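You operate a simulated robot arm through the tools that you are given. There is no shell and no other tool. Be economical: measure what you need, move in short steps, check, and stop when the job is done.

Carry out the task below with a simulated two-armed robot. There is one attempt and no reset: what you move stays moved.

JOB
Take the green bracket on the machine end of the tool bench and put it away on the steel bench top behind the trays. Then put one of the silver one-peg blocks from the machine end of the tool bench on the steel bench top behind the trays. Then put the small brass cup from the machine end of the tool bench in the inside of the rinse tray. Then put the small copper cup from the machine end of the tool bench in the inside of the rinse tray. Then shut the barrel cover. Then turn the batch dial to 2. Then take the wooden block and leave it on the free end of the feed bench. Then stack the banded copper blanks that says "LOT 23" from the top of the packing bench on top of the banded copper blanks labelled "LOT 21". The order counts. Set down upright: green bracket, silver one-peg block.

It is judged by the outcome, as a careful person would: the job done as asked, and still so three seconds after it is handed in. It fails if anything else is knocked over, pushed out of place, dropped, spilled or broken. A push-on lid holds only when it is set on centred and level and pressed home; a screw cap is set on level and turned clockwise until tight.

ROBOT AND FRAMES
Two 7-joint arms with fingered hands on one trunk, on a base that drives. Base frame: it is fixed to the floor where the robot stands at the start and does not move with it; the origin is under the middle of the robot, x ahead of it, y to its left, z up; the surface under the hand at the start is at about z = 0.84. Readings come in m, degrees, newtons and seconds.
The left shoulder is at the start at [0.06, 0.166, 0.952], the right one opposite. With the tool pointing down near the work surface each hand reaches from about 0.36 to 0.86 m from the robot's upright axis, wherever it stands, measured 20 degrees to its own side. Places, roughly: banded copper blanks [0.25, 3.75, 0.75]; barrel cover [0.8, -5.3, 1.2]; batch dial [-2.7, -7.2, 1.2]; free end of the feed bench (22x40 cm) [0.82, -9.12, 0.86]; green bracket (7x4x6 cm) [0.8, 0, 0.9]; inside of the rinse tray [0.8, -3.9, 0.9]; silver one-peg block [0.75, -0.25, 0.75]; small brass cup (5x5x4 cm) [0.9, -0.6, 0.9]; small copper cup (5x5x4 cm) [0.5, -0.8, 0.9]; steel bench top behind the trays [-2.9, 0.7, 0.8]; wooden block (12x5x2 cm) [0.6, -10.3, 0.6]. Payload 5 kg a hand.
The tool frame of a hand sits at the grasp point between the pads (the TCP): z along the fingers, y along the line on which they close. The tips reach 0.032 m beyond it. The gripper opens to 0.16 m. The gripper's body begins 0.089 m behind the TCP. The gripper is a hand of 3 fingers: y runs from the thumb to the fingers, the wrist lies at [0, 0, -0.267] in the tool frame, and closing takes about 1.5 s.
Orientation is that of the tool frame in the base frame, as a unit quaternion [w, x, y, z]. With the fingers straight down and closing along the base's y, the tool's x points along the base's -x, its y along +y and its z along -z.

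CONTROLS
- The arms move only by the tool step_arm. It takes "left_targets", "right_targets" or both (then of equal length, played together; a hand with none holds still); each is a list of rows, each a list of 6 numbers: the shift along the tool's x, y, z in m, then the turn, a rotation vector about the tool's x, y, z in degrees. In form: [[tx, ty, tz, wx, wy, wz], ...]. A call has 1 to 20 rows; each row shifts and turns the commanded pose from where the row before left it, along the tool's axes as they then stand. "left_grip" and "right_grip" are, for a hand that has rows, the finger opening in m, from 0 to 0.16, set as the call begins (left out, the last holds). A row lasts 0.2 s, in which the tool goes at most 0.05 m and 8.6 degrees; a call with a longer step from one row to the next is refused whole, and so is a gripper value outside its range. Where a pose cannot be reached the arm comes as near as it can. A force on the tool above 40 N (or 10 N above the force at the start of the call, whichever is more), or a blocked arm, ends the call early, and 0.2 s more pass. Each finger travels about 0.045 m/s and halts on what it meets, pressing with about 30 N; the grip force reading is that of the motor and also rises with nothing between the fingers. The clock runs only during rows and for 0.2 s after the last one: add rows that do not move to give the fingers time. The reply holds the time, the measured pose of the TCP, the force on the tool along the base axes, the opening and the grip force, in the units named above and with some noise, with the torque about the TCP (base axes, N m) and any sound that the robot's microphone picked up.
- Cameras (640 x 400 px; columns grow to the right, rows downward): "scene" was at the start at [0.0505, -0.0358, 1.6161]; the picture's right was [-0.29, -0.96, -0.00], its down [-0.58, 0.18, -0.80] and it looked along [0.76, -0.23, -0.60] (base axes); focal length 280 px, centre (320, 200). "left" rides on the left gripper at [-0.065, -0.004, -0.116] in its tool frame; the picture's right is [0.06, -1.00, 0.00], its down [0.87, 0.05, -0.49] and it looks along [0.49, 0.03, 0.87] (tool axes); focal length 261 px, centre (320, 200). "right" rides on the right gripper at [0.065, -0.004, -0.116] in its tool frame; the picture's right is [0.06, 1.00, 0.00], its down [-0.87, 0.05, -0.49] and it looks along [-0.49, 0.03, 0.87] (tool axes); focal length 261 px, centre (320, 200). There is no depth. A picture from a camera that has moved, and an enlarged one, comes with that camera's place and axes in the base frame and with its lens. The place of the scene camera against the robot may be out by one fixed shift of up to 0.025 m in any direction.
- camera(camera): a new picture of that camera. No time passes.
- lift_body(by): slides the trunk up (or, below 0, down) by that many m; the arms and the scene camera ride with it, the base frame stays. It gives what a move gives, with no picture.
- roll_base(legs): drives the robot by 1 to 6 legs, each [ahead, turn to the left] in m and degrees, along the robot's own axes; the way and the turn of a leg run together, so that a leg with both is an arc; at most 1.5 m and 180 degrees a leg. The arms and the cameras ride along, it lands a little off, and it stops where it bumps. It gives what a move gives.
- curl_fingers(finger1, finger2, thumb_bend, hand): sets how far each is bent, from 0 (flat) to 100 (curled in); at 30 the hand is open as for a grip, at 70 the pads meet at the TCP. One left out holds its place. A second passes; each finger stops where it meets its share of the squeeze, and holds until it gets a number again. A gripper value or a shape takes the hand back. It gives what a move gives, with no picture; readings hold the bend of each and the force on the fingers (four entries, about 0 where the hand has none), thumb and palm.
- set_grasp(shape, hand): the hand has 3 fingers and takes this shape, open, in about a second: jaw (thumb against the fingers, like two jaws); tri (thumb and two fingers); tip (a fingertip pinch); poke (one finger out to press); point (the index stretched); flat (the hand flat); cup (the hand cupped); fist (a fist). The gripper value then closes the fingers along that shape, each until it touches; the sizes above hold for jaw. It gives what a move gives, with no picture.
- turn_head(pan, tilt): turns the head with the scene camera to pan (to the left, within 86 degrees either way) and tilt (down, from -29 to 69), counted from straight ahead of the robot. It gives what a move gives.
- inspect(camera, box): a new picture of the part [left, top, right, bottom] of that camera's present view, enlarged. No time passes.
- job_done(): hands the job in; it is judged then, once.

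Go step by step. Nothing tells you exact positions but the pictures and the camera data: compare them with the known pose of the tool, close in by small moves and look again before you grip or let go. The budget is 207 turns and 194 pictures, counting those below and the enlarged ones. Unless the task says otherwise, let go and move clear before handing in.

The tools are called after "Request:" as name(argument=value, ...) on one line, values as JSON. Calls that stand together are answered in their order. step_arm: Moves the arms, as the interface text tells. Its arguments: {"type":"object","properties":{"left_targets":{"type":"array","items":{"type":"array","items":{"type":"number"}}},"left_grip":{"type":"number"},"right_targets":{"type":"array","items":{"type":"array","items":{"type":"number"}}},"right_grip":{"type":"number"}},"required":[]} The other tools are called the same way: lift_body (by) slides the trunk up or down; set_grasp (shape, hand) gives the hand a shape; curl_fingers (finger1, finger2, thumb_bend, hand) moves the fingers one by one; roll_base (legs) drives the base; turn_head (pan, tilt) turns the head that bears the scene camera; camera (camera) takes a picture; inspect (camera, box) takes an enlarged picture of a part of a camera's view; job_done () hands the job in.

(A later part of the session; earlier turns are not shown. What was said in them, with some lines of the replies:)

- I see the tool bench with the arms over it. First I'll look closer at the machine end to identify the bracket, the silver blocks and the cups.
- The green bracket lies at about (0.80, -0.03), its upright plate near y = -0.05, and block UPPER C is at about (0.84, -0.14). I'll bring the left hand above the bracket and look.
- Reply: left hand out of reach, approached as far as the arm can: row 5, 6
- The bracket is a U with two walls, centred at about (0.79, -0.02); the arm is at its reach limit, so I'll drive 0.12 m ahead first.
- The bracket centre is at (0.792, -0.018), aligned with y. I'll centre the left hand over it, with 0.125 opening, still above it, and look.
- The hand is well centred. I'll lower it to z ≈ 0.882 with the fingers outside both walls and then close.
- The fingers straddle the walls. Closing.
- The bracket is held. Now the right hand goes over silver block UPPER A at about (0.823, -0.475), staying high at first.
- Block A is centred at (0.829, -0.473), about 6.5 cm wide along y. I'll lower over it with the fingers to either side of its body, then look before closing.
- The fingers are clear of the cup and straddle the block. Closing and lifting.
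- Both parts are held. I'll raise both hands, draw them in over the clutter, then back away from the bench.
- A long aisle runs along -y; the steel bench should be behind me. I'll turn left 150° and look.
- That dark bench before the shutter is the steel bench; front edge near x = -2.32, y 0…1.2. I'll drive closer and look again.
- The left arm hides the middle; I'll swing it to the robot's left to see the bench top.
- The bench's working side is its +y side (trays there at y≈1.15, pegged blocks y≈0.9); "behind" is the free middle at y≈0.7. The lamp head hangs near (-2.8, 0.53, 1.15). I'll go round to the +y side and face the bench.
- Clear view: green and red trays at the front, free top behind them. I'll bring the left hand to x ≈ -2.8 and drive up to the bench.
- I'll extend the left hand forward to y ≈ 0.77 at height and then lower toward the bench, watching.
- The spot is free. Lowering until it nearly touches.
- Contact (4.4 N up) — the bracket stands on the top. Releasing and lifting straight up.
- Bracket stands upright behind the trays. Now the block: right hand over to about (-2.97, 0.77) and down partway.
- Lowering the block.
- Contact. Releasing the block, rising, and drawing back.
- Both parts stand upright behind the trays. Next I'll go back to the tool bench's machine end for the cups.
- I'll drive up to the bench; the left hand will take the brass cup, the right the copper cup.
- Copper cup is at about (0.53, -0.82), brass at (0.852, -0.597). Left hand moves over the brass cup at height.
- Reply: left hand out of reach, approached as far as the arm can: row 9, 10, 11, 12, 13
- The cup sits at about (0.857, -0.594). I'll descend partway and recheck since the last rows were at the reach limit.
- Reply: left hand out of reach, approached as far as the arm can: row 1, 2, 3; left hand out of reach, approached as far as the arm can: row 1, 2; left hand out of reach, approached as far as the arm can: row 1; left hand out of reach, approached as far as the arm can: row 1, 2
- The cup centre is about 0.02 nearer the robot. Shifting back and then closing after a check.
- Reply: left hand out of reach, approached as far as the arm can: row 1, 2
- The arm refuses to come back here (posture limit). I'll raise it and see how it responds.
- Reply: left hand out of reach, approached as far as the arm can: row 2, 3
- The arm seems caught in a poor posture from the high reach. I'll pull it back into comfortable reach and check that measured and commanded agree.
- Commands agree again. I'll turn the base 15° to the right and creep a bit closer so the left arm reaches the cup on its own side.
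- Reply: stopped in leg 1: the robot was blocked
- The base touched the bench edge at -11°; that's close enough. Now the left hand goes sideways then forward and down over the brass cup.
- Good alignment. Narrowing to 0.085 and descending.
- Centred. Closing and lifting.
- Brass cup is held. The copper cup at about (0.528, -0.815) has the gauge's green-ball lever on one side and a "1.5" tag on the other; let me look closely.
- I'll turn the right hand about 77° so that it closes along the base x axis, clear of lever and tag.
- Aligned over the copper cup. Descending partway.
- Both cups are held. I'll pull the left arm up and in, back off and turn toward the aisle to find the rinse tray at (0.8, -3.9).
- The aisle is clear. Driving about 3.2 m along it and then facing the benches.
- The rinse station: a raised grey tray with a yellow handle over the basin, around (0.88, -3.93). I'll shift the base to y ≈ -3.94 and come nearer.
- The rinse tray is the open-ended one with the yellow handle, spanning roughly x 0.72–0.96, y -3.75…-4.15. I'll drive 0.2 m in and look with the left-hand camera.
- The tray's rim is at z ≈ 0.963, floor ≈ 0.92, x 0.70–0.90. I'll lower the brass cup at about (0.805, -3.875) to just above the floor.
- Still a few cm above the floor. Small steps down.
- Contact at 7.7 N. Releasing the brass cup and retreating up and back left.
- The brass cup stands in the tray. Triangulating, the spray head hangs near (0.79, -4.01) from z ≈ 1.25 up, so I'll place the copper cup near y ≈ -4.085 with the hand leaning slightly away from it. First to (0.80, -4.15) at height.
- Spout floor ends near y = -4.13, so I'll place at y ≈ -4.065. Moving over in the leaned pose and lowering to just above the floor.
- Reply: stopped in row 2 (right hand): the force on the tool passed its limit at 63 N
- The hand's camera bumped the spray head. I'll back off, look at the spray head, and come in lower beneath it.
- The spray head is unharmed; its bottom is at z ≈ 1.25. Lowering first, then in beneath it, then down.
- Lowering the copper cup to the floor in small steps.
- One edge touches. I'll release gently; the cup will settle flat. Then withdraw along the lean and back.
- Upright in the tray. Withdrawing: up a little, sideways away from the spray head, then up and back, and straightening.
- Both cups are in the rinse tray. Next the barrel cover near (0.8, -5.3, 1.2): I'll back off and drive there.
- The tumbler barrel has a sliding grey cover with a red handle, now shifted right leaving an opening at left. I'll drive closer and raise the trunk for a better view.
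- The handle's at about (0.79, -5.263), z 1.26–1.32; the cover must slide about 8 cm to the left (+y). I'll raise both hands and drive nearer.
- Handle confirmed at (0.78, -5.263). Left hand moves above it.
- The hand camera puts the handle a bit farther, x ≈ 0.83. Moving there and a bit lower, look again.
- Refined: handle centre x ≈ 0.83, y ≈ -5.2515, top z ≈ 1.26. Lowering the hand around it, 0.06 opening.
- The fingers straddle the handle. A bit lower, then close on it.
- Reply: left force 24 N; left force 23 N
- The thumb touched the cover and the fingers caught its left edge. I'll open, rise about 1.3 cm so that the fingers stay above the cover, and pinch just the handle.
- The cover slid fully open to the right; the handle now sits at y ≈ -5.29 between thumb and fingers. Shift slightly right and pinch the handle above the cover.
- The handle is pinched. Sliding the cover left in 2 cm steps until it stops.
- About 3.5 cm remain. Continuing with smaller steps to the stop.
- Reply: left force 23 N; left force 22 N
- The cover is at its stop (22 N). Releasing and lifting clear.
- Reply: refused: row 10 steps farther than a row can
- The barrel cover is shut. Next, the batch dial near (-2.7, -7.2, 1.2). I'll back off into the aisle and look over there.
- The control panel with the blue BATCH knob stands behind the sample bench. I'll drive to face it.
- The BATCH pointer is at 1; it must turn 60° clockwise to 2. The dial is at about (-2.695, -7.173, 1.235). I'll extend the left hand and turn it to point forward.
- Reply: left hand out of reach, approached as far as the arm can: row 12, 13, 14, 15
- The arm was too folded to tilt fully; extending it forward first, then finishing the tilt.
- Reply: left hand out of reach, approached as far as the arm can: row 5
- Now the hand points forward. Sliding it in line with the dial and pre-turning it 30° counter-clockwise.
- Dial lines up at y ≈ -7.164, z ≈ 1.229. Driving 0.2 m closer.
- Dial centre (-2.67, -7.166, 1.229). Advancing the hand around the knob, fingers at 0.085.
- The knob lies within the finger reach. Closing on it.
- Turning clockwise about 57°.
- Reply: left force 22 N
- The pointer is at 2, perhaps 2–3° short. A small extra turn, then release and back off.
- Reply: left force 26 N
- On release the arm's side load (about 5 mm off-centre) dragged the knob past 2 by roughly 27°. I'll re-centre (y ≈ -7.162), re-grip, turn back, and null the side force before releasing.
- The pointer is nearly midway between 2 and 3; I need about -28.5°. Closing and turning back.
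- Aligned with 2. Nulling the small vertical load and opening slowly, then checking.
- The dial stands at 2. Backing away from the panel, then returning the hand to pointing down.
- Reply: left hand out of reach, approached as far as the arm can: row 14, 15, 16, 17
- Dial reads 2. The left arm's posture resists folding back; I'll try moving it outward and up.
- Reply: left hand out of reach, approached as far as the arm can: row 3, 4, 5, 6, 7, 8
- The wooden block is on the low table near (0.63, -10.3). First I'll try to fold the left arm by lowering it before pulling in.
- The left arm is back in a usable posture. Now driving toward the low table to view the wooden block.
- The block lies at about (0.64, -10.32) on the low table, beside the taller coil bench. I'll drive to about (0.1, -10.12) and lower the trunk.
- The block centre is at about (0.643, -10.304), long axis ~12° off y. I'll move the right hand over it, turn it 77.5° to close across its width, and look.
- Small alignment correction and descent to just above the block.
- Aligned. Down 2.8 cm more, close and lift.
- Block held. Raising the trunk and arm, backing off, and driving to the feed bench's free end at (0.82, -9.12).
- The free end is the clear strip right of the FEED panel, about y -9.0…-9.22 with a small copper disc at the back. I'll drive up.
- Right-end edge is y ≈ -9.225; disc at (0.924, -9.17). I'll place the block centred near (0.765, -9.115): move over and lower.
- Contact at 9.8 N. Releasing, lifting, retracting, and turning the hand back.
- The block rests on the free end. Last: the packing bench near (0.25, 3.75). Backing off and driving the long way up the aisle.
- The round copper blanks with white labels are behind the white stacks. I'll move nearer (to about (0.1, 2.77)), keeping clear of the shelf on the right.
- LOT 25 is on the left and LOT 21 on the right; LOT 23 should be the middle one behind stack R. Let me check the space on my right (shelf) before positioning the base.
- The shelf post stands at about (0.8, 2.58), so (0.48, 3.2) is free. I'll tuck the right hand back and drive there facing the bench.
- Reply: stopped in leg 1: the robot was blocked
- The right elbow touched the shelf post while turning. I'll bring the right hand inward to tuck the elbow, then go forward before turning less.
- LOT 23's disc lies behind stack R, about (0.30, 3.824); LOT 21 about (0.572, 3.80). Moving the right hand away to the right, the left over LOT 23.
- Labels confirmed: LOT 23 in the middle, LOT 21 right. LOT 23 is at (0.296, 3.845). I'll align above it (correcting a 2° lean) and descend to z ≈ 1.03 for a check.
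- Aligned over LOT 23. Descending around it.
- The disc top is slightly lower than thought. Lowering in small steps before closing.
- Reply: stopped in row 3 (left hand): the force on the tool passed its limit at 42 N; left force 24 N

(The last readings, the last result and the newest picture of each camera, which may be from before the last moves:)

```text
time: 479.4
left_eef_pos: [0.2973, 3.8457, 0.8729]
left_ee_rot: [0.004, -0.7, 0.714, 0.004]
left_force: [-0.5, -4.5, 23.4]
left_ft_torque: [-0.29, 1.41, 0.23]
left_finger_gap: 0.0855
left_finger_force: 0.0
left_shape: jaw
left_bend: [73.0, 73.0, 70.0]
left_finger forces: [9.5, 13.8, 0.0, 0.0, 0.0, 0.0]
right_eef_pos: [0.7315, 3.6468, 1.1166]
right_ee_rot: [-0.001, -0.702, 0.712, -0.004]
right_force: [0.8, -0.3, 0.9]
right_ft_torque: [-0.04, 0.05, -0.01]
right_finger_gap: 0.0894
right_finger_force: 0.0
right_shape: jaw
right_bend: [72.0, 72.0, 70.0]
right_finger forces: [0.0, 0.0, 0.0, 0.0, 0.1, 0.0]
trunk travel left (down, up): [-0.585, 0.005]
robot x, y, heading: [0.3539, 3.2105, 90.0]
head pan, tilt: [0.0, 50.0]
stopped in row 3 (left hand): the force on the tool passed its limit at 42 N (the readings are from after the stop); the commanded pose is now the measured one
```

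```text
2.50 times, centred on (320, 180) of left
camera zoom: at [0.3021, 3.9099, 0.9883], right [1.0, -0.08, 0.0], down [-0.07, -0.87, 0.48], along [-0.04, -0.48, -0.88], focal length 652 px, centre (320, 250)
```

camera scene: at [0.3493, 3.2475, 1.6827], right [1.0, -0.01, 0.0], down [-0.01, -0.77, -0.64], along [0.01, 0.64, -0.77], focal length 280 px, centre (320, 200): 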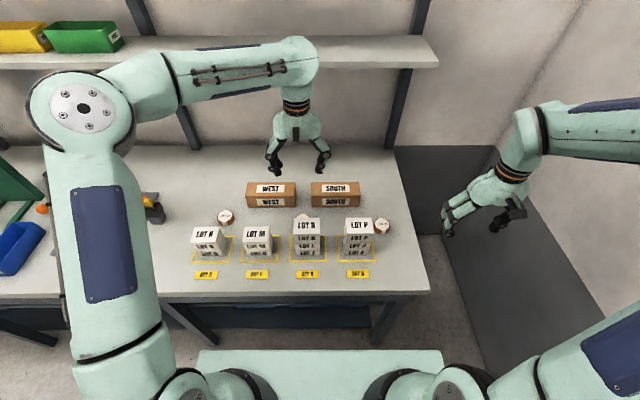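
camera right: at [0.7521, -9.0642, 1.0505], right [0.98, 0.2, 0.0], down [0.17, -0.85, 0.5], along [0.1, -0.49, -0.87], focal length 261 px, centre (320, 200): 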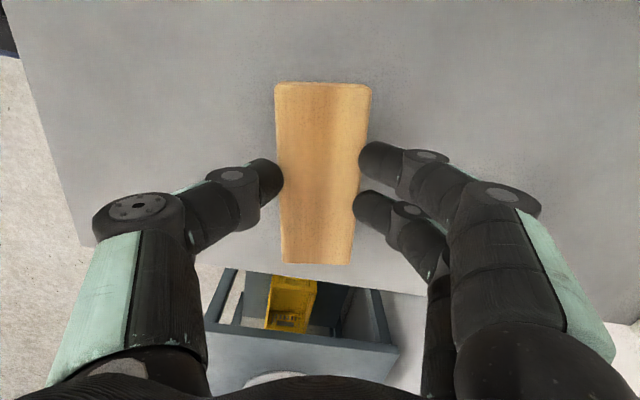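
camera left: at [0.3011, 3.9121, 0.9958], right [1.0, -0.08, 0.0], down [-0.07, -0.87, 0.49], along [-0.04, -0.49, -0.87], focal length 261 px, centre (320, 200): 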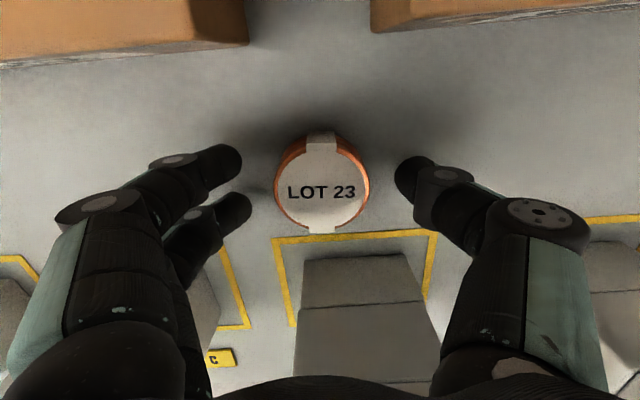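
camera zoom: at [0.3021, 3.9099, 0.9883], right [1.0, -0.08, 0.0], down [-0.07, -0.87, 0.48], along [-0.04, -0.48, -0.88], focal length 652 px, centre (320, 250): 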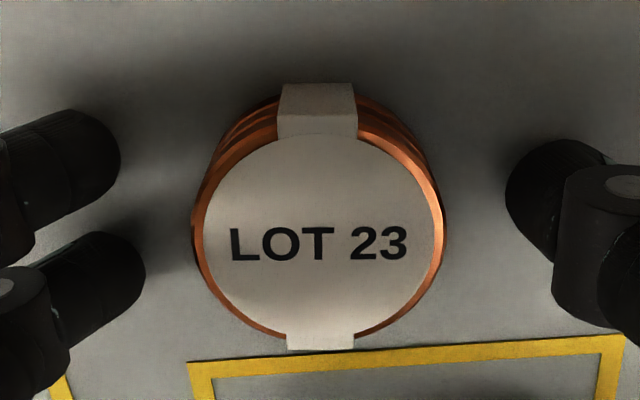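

The fingertips reached the bench. Rising 3 mm and closing on the disc.

Request:
step_arm(left_targets=[[0, 0, -0.004, 0, 0, 0], [0, 0, 0, 0, 0, 0]])

Request:
step_arm(left_targets=[[0, 0, 0, 0, 0, 0], [0, 0, 0, 0, 0, 0], [0, 0, 0, 0, 0, 0], [0, 0, 0, 0, 0, 0], [0, 0, 0, 0, 0, 0], [0, 0, 0, 0, 0, 0], [0, 0, -0.01, 0, 0, 0], [0, 0, -0.015, 0, 0, 0], [0, 0, 0, 0, 0, 0]], left_grip=0.02)

Request:
inspect(camera="left", box=[200, 100, 440, 260])

```text
time: 480.0
left_eef_pos: [0.2968, 3.845, 0.8733]
left_ee_rot: [0.003, -0.7, 0.714, 0.002]
left_force: [0.2, 1.2, 4.0]
left_ft_torque: [-0.03, 0.23, -0.09]
left_finger_gap: 0.0853
left_finger_force: 0.0
left_shape: jaw
left_bend: [72.0, 72.0, 70.0]
left_finger forces: [1.7, 3.0, 0.0, 0.1, 0.1, 0.0]
right_eef_pos: [0.7319, 3.6473, 1.1167]
right_ee_rot: [-0.001, -0.702, 0.712, -0.004]
right_force: [0.0, 1.1, 0.1]
right_ft_torque: [-0.01, 0.01, 0.03]
right_finger_gap: 0.0898
right_finger_force: 0.0
right_shape: jaw
right_bend: [72.0, 72.0, 70.0]
right_finger forces: [0.0, 0.0, 0.0, 0.0, 0.1, 0.0]
trunk travel left (down, up): [-0.585, 0.005]
robot x, y, heading: [0.3527, 3.2113, 89.4]
head pan, tilt: [0.0, 50.0]
```

```text
time: 482.0
left_eef_pos: [0.2955, 3.8466, 0.8998]
left_ee_rot: [0.003, -0.699, 0.715, 0.002]
left_force: [-0.2, 0.0, -1.6]
left_ft_torque: [0.01, 0.0, 0.0]
left_finger_gap: 0.0459
left_finger_force: 29.9
left_shape: jaw
left_bend: [73.0, 74.0, 70.0]
left_finger forces: [13.3, 13.8, 0.0, 0.0, 27.4, 0.0]
right_eef_pos: [0.7318, 3.6484, 1.1158]
right_ee_rot: [-0.001, -0.703, 0.712, -0.004]
right_force: [-0.6, 0.2, 0.4]
right_ft_torque: [0.02, 0.01, -0.03]
right_finger_gap: 0.0899
right_finger_force: 0.0
right_shape: jaw
right_bend: [72.0, 72.0, 70.0]
right_finger forces: [0.0, 0.0, 0.1, 0.1, 0.1, 0.1]
trunk travel left (down, up): [-0.585, 0.005]
robot x, y, heading: [0.3521, 3.211, 89.2]
head pan, tilt: [0.0, 50.0]
```

```text
2.50 times, centred on (320, 180) of left
camera zoom: at [0.3013, 3.9107, 1.0141], right [1.0, -0.08, 0.0], down [-0.07, -0.87, 0.49], along [-0.04, -0.48, -0.87], focal length 652 px, centre (320, 250)
```

zoom: 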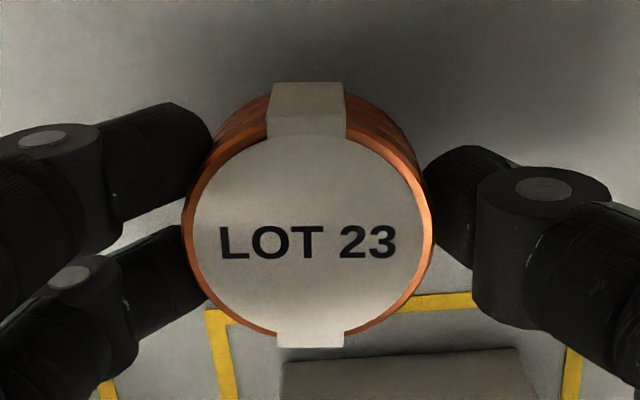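

LOT 23 is held. Raising it and moving over toward LOT 21.

Request:
step_arm(left_targets=[[0, 0, -0.04, 0, 0, 0], [0, 0, -0.045, 0, 0, 0], [0, 0, -0.045, 0, 0, 0], [0, 0, -0.045, 0, 0, 0], [0, 0, -0.045, 0, 0, 0], [0.0023, -0.0447, 0, 0, 0, 0], [0.0023, -0.0447, 0, 0, 0, 0], [0.0023, -0.0447, 0, 0, 0, 0], [0.0023, -0.0447, 0, 0, 0, 0], [0.0023, -0.0447, 0, 0, 0, 0], [0.0023, -0.0447, 0, 0, 0, 0], [0, 0, 0, 0, 0, 0]])

Request:
camera(camera="left")

Request:
camera(camera="scene")

```text
time: 484.6
left_eef_pos: [0.5644, 3.8254, 1.1177]
left_ee_rot: [0.003, -0.7, 0.714, 0.002]
left_force: [-0.4, 0.1, -1.7]
left_ft_torque: [-0.01, -0.03, 0.0]
left_finger_gap: 0.0457
left_finger_force: 30.4
left_shape: jaw
left_bend: [73.0, 74.0, 70.0]
left_finger forces: [13.9, 14.0, 0.1, 0.0, 27.6, 0.1]
right_eef_pos: [0.7308, 3.6478, 1.117]
right_ee_rot: [-0.001, -0.702, 0.712, -0.004]
right_force: [0.0, 0.6, 0.4]
right_ft_torque: [0.01, -0.05, -0.02]
right_finger_gap: 0.0897
right_finger_force: 0.0
right_shape: jaw
right_bend: [72.0, 72.0, 70.0]
right_finger forces: [0.0, 0.1, 0.0, 0.1, 0.0, 0.0]
trunk travel left (down, up): [-0.585, 0.005]
robot x, y, heading: [0.353, 3.2087, 89.5]
head pan, tilt: [0.0, 50.0]
```

```text
28 pictures are left
camera left: at [0.5676, 3.8897, 1.2336], right [1.0, -0.08, 0.0], down [-0.07, -0.87, 0.49], along [-0.04, -0.48, -0.87], focal length 261 px, centre (320, 200)
```

left: 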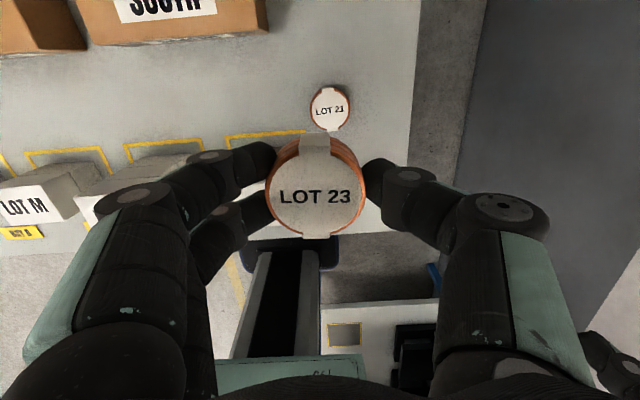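

```text
27 pictures are left
camera scene: at [0.3498, 3.2479, 1.6827], right [1.0, -0.01, 0.0], down [-0.01, -0.77, -0.64], along [0.01, 0.64, -0.77], focal length 280 px, centre (320, 200)
```

scene: 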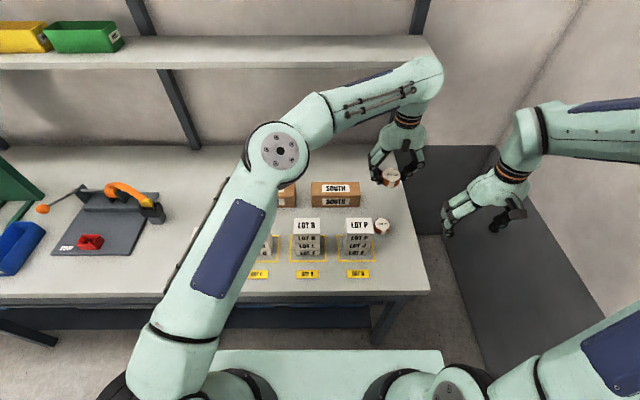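

LOT 21 is at about (0.5755, 3.824); the held disc is centred about (0.560, 3.8265). Correcting and descending partway.

Request:
step_arm(left_targets=[[0.0025, -0.0155, 0.03, 0, 0, 0], [0, 0, 0.04, 0, 0, 0], [0, 0, 0.04, 0, 0, 0], [0, 0, 0.04, 0, 0, 0], [0, 0, 0.02, 0, 0, 0], [0, 0, 0, 0, 0, 0]])

Request:
camera(camera="left")

Request:
inspect(camera="scene", box=[320, 170, 440, 270])

```text
time: 486.0
left_eef_pos: [0.5796, 3.8232, 0.9485]
left_ee_rot: [0.002, -0.7, 0.714, 0.002]
left_force: [0.5, -0.3, -0.8]
left_ft_torque: [0.0, 0.01, 0.04]
left_finger_gap: 0.0456
left_finger_force: 30.3
left_shape: jaw
left_bend: [73.0, 74.0, 70.0]
left_finger forces: [13.9, 14.1, 0.0, 0.0, 27.5, 0.1]
right_eef_pos: [0.7304, 3.6488, 1.1166]
right_ee_rot: [-0.001, -0.702, 0.712, -0.004]
right_force: [-0.3, 0.1, 0.2]
right_ft_torque: [-0.02, -0.01, 0.0]
right_finger_gap: 0.09
right_finger_force: 0.1
right_shape: jaw
right_bend: [72.0, 72.0, 70.0]
right_finger forces: [0.0, 0.1, 0.1, 0.0, 0.0, 0.0]
trunk travel left (down, up): [-0.585, 0.005]
robot x, y, heading: [0.3525, 3.2097, 89.3]
head pan, tilt: [0.0, 50.0]
```

```text
26 pictures are left
camera left: at [0.5842, 3.8879, 1.0641], right [1.0, -0.08, 0.0], down [-0.07, -0.87, 0.49], along [-0.04, -0.48, -0.87], focal length 261 px, centre (320, 200)
```

left: 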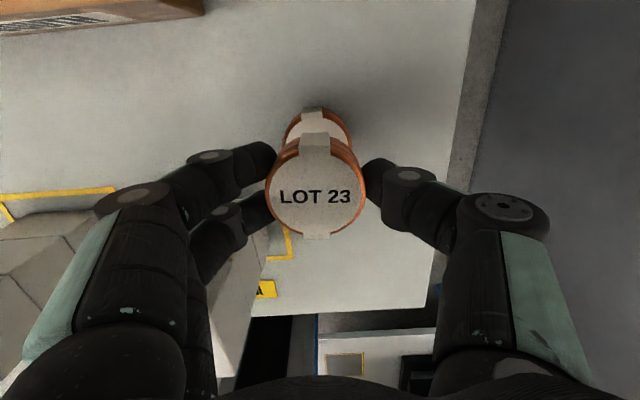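

```text
4.00 times, centred on (380, 220) of scene
camera zoom: at [0.3511, 3.2478, 1.6827], right [1.0, -0.01, 0.0], down [-0.01, -0.77, -0.64], along [0.01, 0.64, -0.77], focal length 1119 px, centre (80, 120)
```

zoom: 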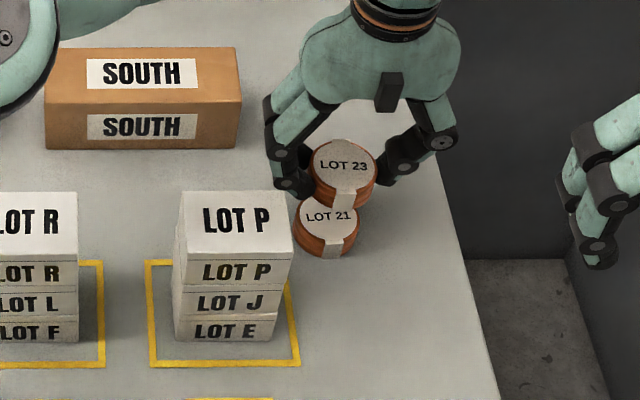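

Both views agree that the discs are within 1–2 mm. Lowering toward contact.

Request:
step_arm(left_targets=[[-0.002, 0, 0.02, 0, 0, 0], [0, 0, 0.015, 0, 0, 0], [0, 0, 0.006, 0, 0, 0], [0, 0, 0, 0, 0, 0]])

Request:
inspect(camera="scene", box=[340, 190, 420, 250])

Request:
inspect(camera="left", box=[200, 80, 440, 260])

```text
time: 487.0
left_eef_pos: [0.5802, 3.8254, 0.9063]
left_ee_rot: [0.003, -0.699, 0.715, 0.002]
left_force: [-0.3, 0.6, -1.3]
left_ft_torque: [0.0, -0.02, 0.02]
left_finger_gap: 0.0454
left_finger_force: 30.5
left_shape: jaw
left_bend: [73.0, 74.0, 70.0]
left_finger forces: [14.0, 14.2, 0.0, 0.0, 27.3, 0.0]
right_eef_pos: [0.7303, 3.6485, 1.1162]
right_ee_rot: [-0.002, -0.702, 0.712, -0.004]
right_force: [-0.4, -0.2, 0.9]
right_ft_torque: [-0.01, 0.03, 0.01]
right_finger_gap: 0.0898
right_finger_force: 0.2
right_shape: jaw
right_bend: [72.0, 72.0, 70.0]
right_finger forces: [0.0, 0.0, 0.0, 0.1, 0.0, 0.0]
trunk travel left (down, up): [-0.585, 0.005]
robot x, y, heading: [0.3526, 3.2127, 89.5]
head pan, tilt: [0.0, 50.0]
```

```text
6.67 times, centred on (380, 220) of scene
camera zoom: at [0.3511, 3.2478, 1.6827], right [1.0, -0.01, 0.0], down [-0.01, -0.77, -0.64], along [0.01, 0.64, -0.77], focal length 1865 px, centre (-80, 67)
```

zoom: 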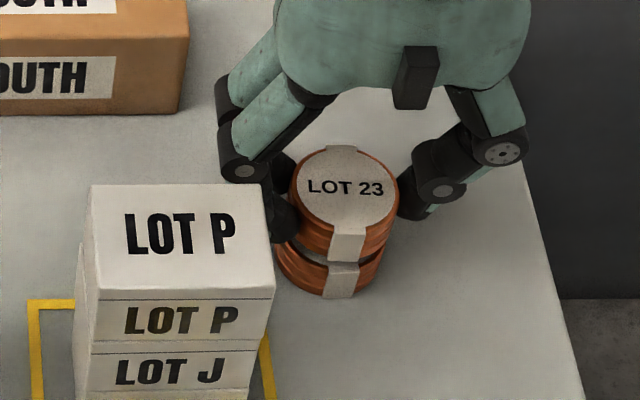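

```text
2.22 times, centred on (320, 170) of left
camera zoom: at [0.5849, 3.8904, 1.0228], right [1.0, -0.08, 0.0], down [-0.07, -0.87, 0.49], along [-0.04, -0.48, -0.87], focal length 579 px, centre (320, 267)
```

zoom: 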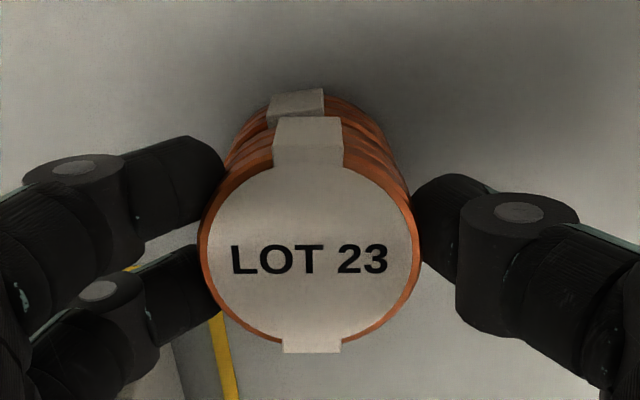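

Request:
step_arm(left_targets=[[0, 0.0015, 0.003, 0, 0, 0], [0, 0, 0.002, 0, 0, 0], [0, 0, 0, 0, 0, 0]])

```text
time: 487.8
left_eef_pos: [0.5789, 3.8258, 0.9014]
left_ee_rot: [0.003, -0.699, 0.715, 0.002]
left_force: [0.6, 0.4, -2.0]
left_ft_torque: [-0.04, -0.01, 0.0]
left_finger_gap: 0.0455
left_finger_force: 29.7
left_shape: jaw
left_bend: [73.0, 74.0, 70.0]
left_finger forces: [13.9, 14.2, 0.1, 0.1, 27.4, 0.1]
right_eef_pos: [0.7314, 3.6467, 1.1163]
right_ee_rot: [-0.001, -0.703, 0.712, -0.004]
right_force: [0.4, 0.0, 0.1]
right_ft_torque: [-0.02, 0.01, 0.0]
right_finger_gap: 0.09
right_finger_force: 0.1
right_shape: jaw
right_bend: [72.0, 72.0, 70.0]
right_finger forces: [0.0, 0.0, 0.0, 0.1, 0.0, 0.1]
trunk travel left (down, up): [-0.585, 0.005]
robot x, y, heading: [0.3495, 3.2078, 89.4]
head pan, tilt: [0.0, 50.0]
```

Request:
step_arm(left_targets=[[0, 0, 0.002, 0, 0, 0], [0, 0, 0.001, 0, 0, 0], [0, 0, 0, 0, 0, 0]])

```text
time: 488.6
left_eef_pos: [0.5784, 3.8245, 0.8994]
left_ee_rot: [0.004, -0.701, 0.714, 0.001]
left_force: [1.1, 0.6, -1.2]
left_ft_torque: [-0.01, -0.01, 0.03]
left_finger_gap: 0.0455
left_finger_force: 30.1
left_shape: jaw
left_bend: [73.0, 74.0, 70.0]
left_finger forces: [13.9, 14.2, 0.0, 0.0, 27.4, 0.1]
right_eef_pos: [0.7312, 3.647, 1.1158]
right_ee_rot: [-0.001, -0.702, 0.712, -0.004]
right_force: [0.9, 0.2, 0.6]
right_ft_torque: [-0.01, 0.03, -0.01]
right_finger_gap: 0.09
right_finger_force: 0.0
right_shape: jaw
right_bend: [72.0, 72.0, 70.0]
right_finger forces: [0.1, 0.1, 0.0, 0.0, 0.0, 0.0]
trunk travel left (down, up): [-0.585, 0.005]
robot x, y, heading: [0.3551, 3.2099, 89.3]
head pan, tilt: [0.0, 50.0]
```

Request:
step_arm(left_targets=[[0, 0, 0.002, 0, 0, 0], [0, 0, 0.001, 0, 0, 0], [0, 0, 0, 0, 0, 0]])

Request:
inspect(camera="scene", box=[350, 195, 410, 245])

```text
time: 489.4
left_eef_pos: [0.5796, 3.826, 0.8975]
left_ee_rot: [0.003, -0.701, 0.713, 0.002]
left_force: [0.2, 0.0, 4.7]
left_ft_torque: [-0.03, 0.07, 0.01]
left_finger_gap: 0.0459
left_finger_force: 30.6
left_shape: jaw
left_bend: [73.0, 74.0, 70.0]
left_finger forces: [14.1, 14.4, 0.0, 0.0, 28.1, 0.1]
right_eef_pos: [0.7315, 3.6484, 1.1158]
right_ee_rot: [-0.002, -0.703, 0.712, -0.004]
right_force: [0.0, 0.9, -0.4]
right_ft_torque: [0.01, 0.0, -0.01]
right_finger_gap: 0.0898
right_finger_force: 0.0
right_shape: jaw
right_bend: [72.0, 72.0, 70.0]
right_finger forces: [0.0, 0.0, 0.0, 0.0, 0.0, 0.0]
trunk travel left (down, up): [-0.585, 0.005]
robot x, y, heading: [0.3529, 3.2128, 89.5]
head pan, tilt: [0.0, 50.0]
```

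```text
8.00 times, centred on (380, 220) of scene
camera zoom: at [0.351, 3.2473, 1.6828], right [1.0, -0.01, 0.0], down [-0.01, -0.77, -0.64], along [0.01, 0.64, -0.77], focal length 2238 px, centre (-160, 40)
```

zoom: 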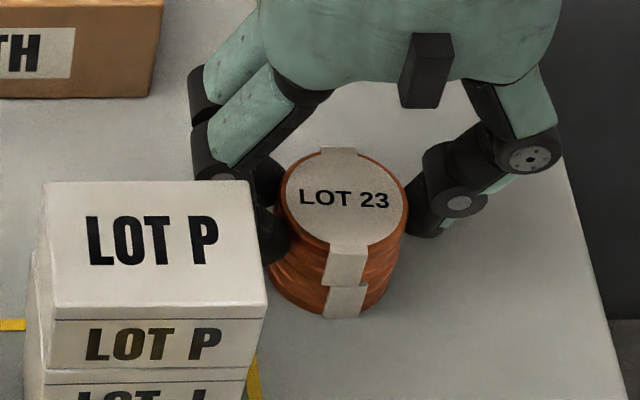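

Contact, well stacked. Opening slowly and lifting straight up.

Request:
step_arm(left_targets=[[0, 0, -0.001, 0, 0, 0], [0, 0, 0, 0, 0, 0]], left_grip=0.055)

Request:
step_arm(left_targets=[[0, 0, 0, 0, 0, 0], [0, 0, 0, 0, 0, 0], [0, 0, 0, 0, 0, 0], [0, 0, -0.02, 0, 0, 0], [0, 0, -0.04, 0, 0, 0], [0, 0, -0.045, 0, 0, 0], [0, 0, -0.045, 0, 0, 0], [0, 0, -0.045, 0, 0, 0], [0, 0, 0, 0, 0, 0]], left_grip=0.085)

Request:
camera(camera="left")

Request:
inspect(camera="scene", box=[220, 180, 420, 290])

```text
time: 490.0
left_eef_pos: [0.5786, 3.8255, 0.8969]
left_ee_rot: [0.002, -0.699, 0.715, 0.003]
left_force: [-0.9, 0.7, -0.3]
left_ft_torque: [-0.01, 0.03, 0.01]
left_finger_gap: 0.0547
left_finger_force: 0.1
left_shape: jaw
left_bend: [73.0, 73.0, 70.0]
left_finger forces: [0.0, 0.2, 0.0, 0.1, 0.0, 0.0]
right_eef_pos: [0.7312, 3.6464, 1.1164]
right_ee_rot: [-0.001, -0.702, 0.712, -0.004]
right_force: [0.2, 0.0, 0.8]
right_ft_torque: [-0.01, -0.02, -0.02]
right_finger_gap: 0.0897
right_finger_force: 0.1
right_shape: jaw
right_bend: [72.0, 72.0, 70.0]
right_finger forces: [0.1, 0.1, 0.1, 0.0, 0.1, 0.1]
trunk travel left (down, up): [-0.585, 0.005]
robot x, y, heading: [0.3501, 3.2165, 89.4]
head pan, tilt: [0.0, 50.0]
```

```text
time: 492.0
left_eef_pos: [0.5781, 3.8261, 1.0914]
left_ee_rot: [0.002, -0.699, 0.715, 0.002]
left_force: [0.0, -0.1, -0.9]
left_ft_torque: [0.01, 0.01, -0.02]
left_finger_gap: 0.0843
left_finger_force: 0.0
left_shape: jaw
left_bend: [72.0, 72.0, 70.0]
left_finger forces: [0.0, 0.0, 0.0, 0.0, 0.0, 0.0]
right_eef_pos: [0.7317, 3.6483, 1.1156]
right_ee_rot: [0.0, -0.703, 0.711, -0.003]
right_force: [0.1, 0.3, 0.7]
right_ft_torque: [0.01, -0.02, 0.03]
right_finger_gap: 0.0899
right_finger_force: 0.1
right_shape: jaw
right_bend: [72.0, 72.0, 70.0]
right_finger forces: [0.0, 0.0, 0.0, 0.0, 0.0, 0.0]
trunk travel left (down, up): [-0.585, 0.005]
robot x, y, heading: [0.3492, 3.2111, 89.4]
head pan, tilt: [0.0, 50.0]
```

```text
21 pictures are left
camera left: at [0.5827, 3.8903, 1.2075], right [1.0, -0.08, 0.0], down [-0.07, -0.87, 0.49], along [-0.04, -0.48, -0.87], focal length 261 px, centre (320, 200)
```

left: 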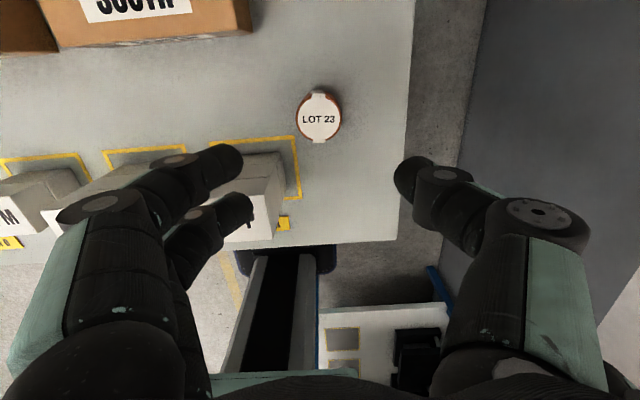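

```text
3.20 times, centred on (320, 235) of scene
camera zoom: at [0.3511, 3.2482, 1.6827], right [1.0, -0.01, 0.0], down [-0.01, -0.77, -0.64], along [0.01, 0.64, -0.77], focal length 895 px, centre (320, 88)
```

zoom: 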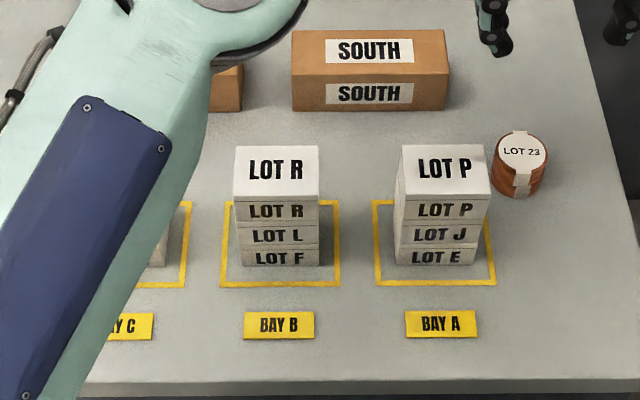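

LOT 23 sits squarely on LOT 21. I'll withdraw the left arm and glance at the shelf that was touched earlier.

Request:
step_arm(left_targets=[[0, 0, -0.045, 0, 0, 0], [0, 0.045, 0, 0, 0, 0], [0, 0.045, 0, 0, 0, 0], [0, 0.045, 0, 0, 0, 0], [0.02, 0.04, 0, 0, 0, 0], [0.03, 0.03, 0, 0, 0, 0], [0.04, 0, 0, 0, 0, 0], [0.04, 0, 0, 0, 0, 0], [0, 0, 0, 0, 0, 0]])

Request:
inspect(camera="scene", box=[190, 170, 430, 300])

Request:
turn_head(pan=-86, tilt=25)

Request:
camera(camera="scene")

```text
time: 494.0
left_eef_pos: [0.3717, 3.6992, 1.1366]
left_ee_rot: [0.003, -0.7, 0.714, 0.001]
left_force: [-0.2, 0.4, -0.4]
left_ft_torque: [-0.02, 0.01, 0.0]
left_finger_gap: 0.0843
left_finger_force: 0.0
left_shape: jaw
left_bend: [72.0, 72.0, 70.0]
left_finger forces: [0.1, 0.0, 0.0, 0.0, 0.0, 0.1]
right_eef_pos: [0.7318, 3.6475, 1.1167]
right_ee_rot: [-0.001, -0.702, 0.712, -0.004]
right_force: [0.4, -0.3, -0.3]
right_ft_torque: [-0.02, 0.01, -0.04]
right_finger_gap: 0.0899
right_finger_force: 0.1
right_shape: jaw
right_bend: [72.0, 72.0, 70.0]
right_finger forces: [0.1, 0.1, 0.0, 0.1, 0.0, 0.1]
trunk travel left (down, up): [-0.585, 0.005]
robot x, y, heading: [0.3531, 3.2113, 89.5]
head pan, tilt: [0.0, 50.0]
```

```text
2.67 times, centred on (310, 235) of scene
camera zoom: at [0.3515, 3.2484, 1.6827], right [1.0, -0.01, 0.0], down [-0.01, -0.77, -0.64], along [0.01, 0.64, -0.77], focal length 746 px, centre (347, 107)
```

zoom: 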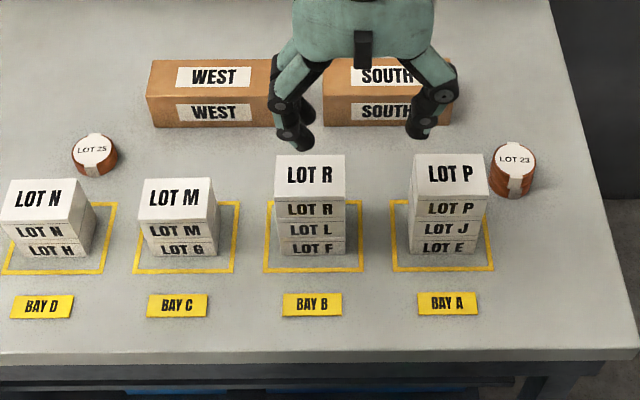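

```text
time: 495.6
left_eef_pos: [0.3718, 3.6993, 1.1359]
left_ee_rot: [0.004, -0.7, 0.714, 0.002]
left_force: [-0.2, 0.2, 0.5]
left_ft_torque: [0.05, -0.01, 0.0]
left_finger_gap: 0.0844
left_finger_force: 0.1
left_shape: jaw
left_bend: [72.0, 72.0, 70.0]
left_finger forces: [0.0, 0.0, 0.0, 0.0, 0.0, 0.1]
right_eef_pos: [0.7314, 3.6472, 1.1166]
right_ee_rot: [-0.001, -0.702, 0.712, -0.004]
right_force: [0.1, -0.3, 0.7]
right_ft_torque: [0.0, 0.03, 0.03]
right_finger_gap: 0.0898
right_finger_force: 0.1
right_shape: jaw
right_bend: [72.0, 72.0, 70.0]
right_finger forces: [0.0, 0.1, 0.0, 0.1, 0.0, 0.1]
trunk travel left (down, up): [-0.585, 0.005]
robot x, y, heading: [0.3506, 3.2131, 89.2]
head pan, tilt: [-85.9, 25.0]
```

```text
18 pictures are left
camera scene: at [0.4422, 3.1764, 1.7202], right [0.06, -1.0, 0.0], down [-0.42, -0.03, -0.91], along [0.9, 0.06, -0.42], focal length 280 px, centre (320, 200)
```

scene: 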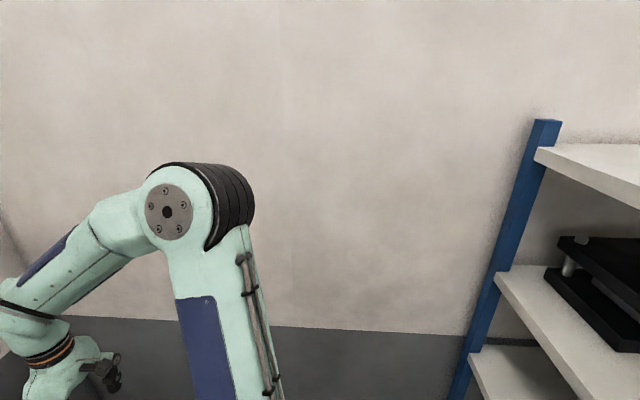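

The stack is in place, the other lots look undisturbed, and the shelf looks in order. Everything is done in the order asked and both hands are clear, so I'm handing in.

Request:
job_done()

```text
The job is handed in.
```

All eight steps are done in the order you gave, and the job is handed in with both hands empty and clear.

Four things happened along the way that you may want to know:

- **Spray head:** the right hand's camera bumped the spray head over the rinse tray once (63 N). It looked undamaged and still in place afterwards.
- **Batch dial:** it swung past 2 when I first let go. I turned it back, and it was pointing at 2 when I checked from the panel.
- **Barrel cover:** my first grip pushed it fully open. I then slid it to its closed stop.
- **Base blocked twice:** once turning at the tool bench, and once near the shelving by the packing bench, probably by the right elbow against a shelf post. The shelf looked in order from the side I could see. I did not check the tool bench closely after that stop.
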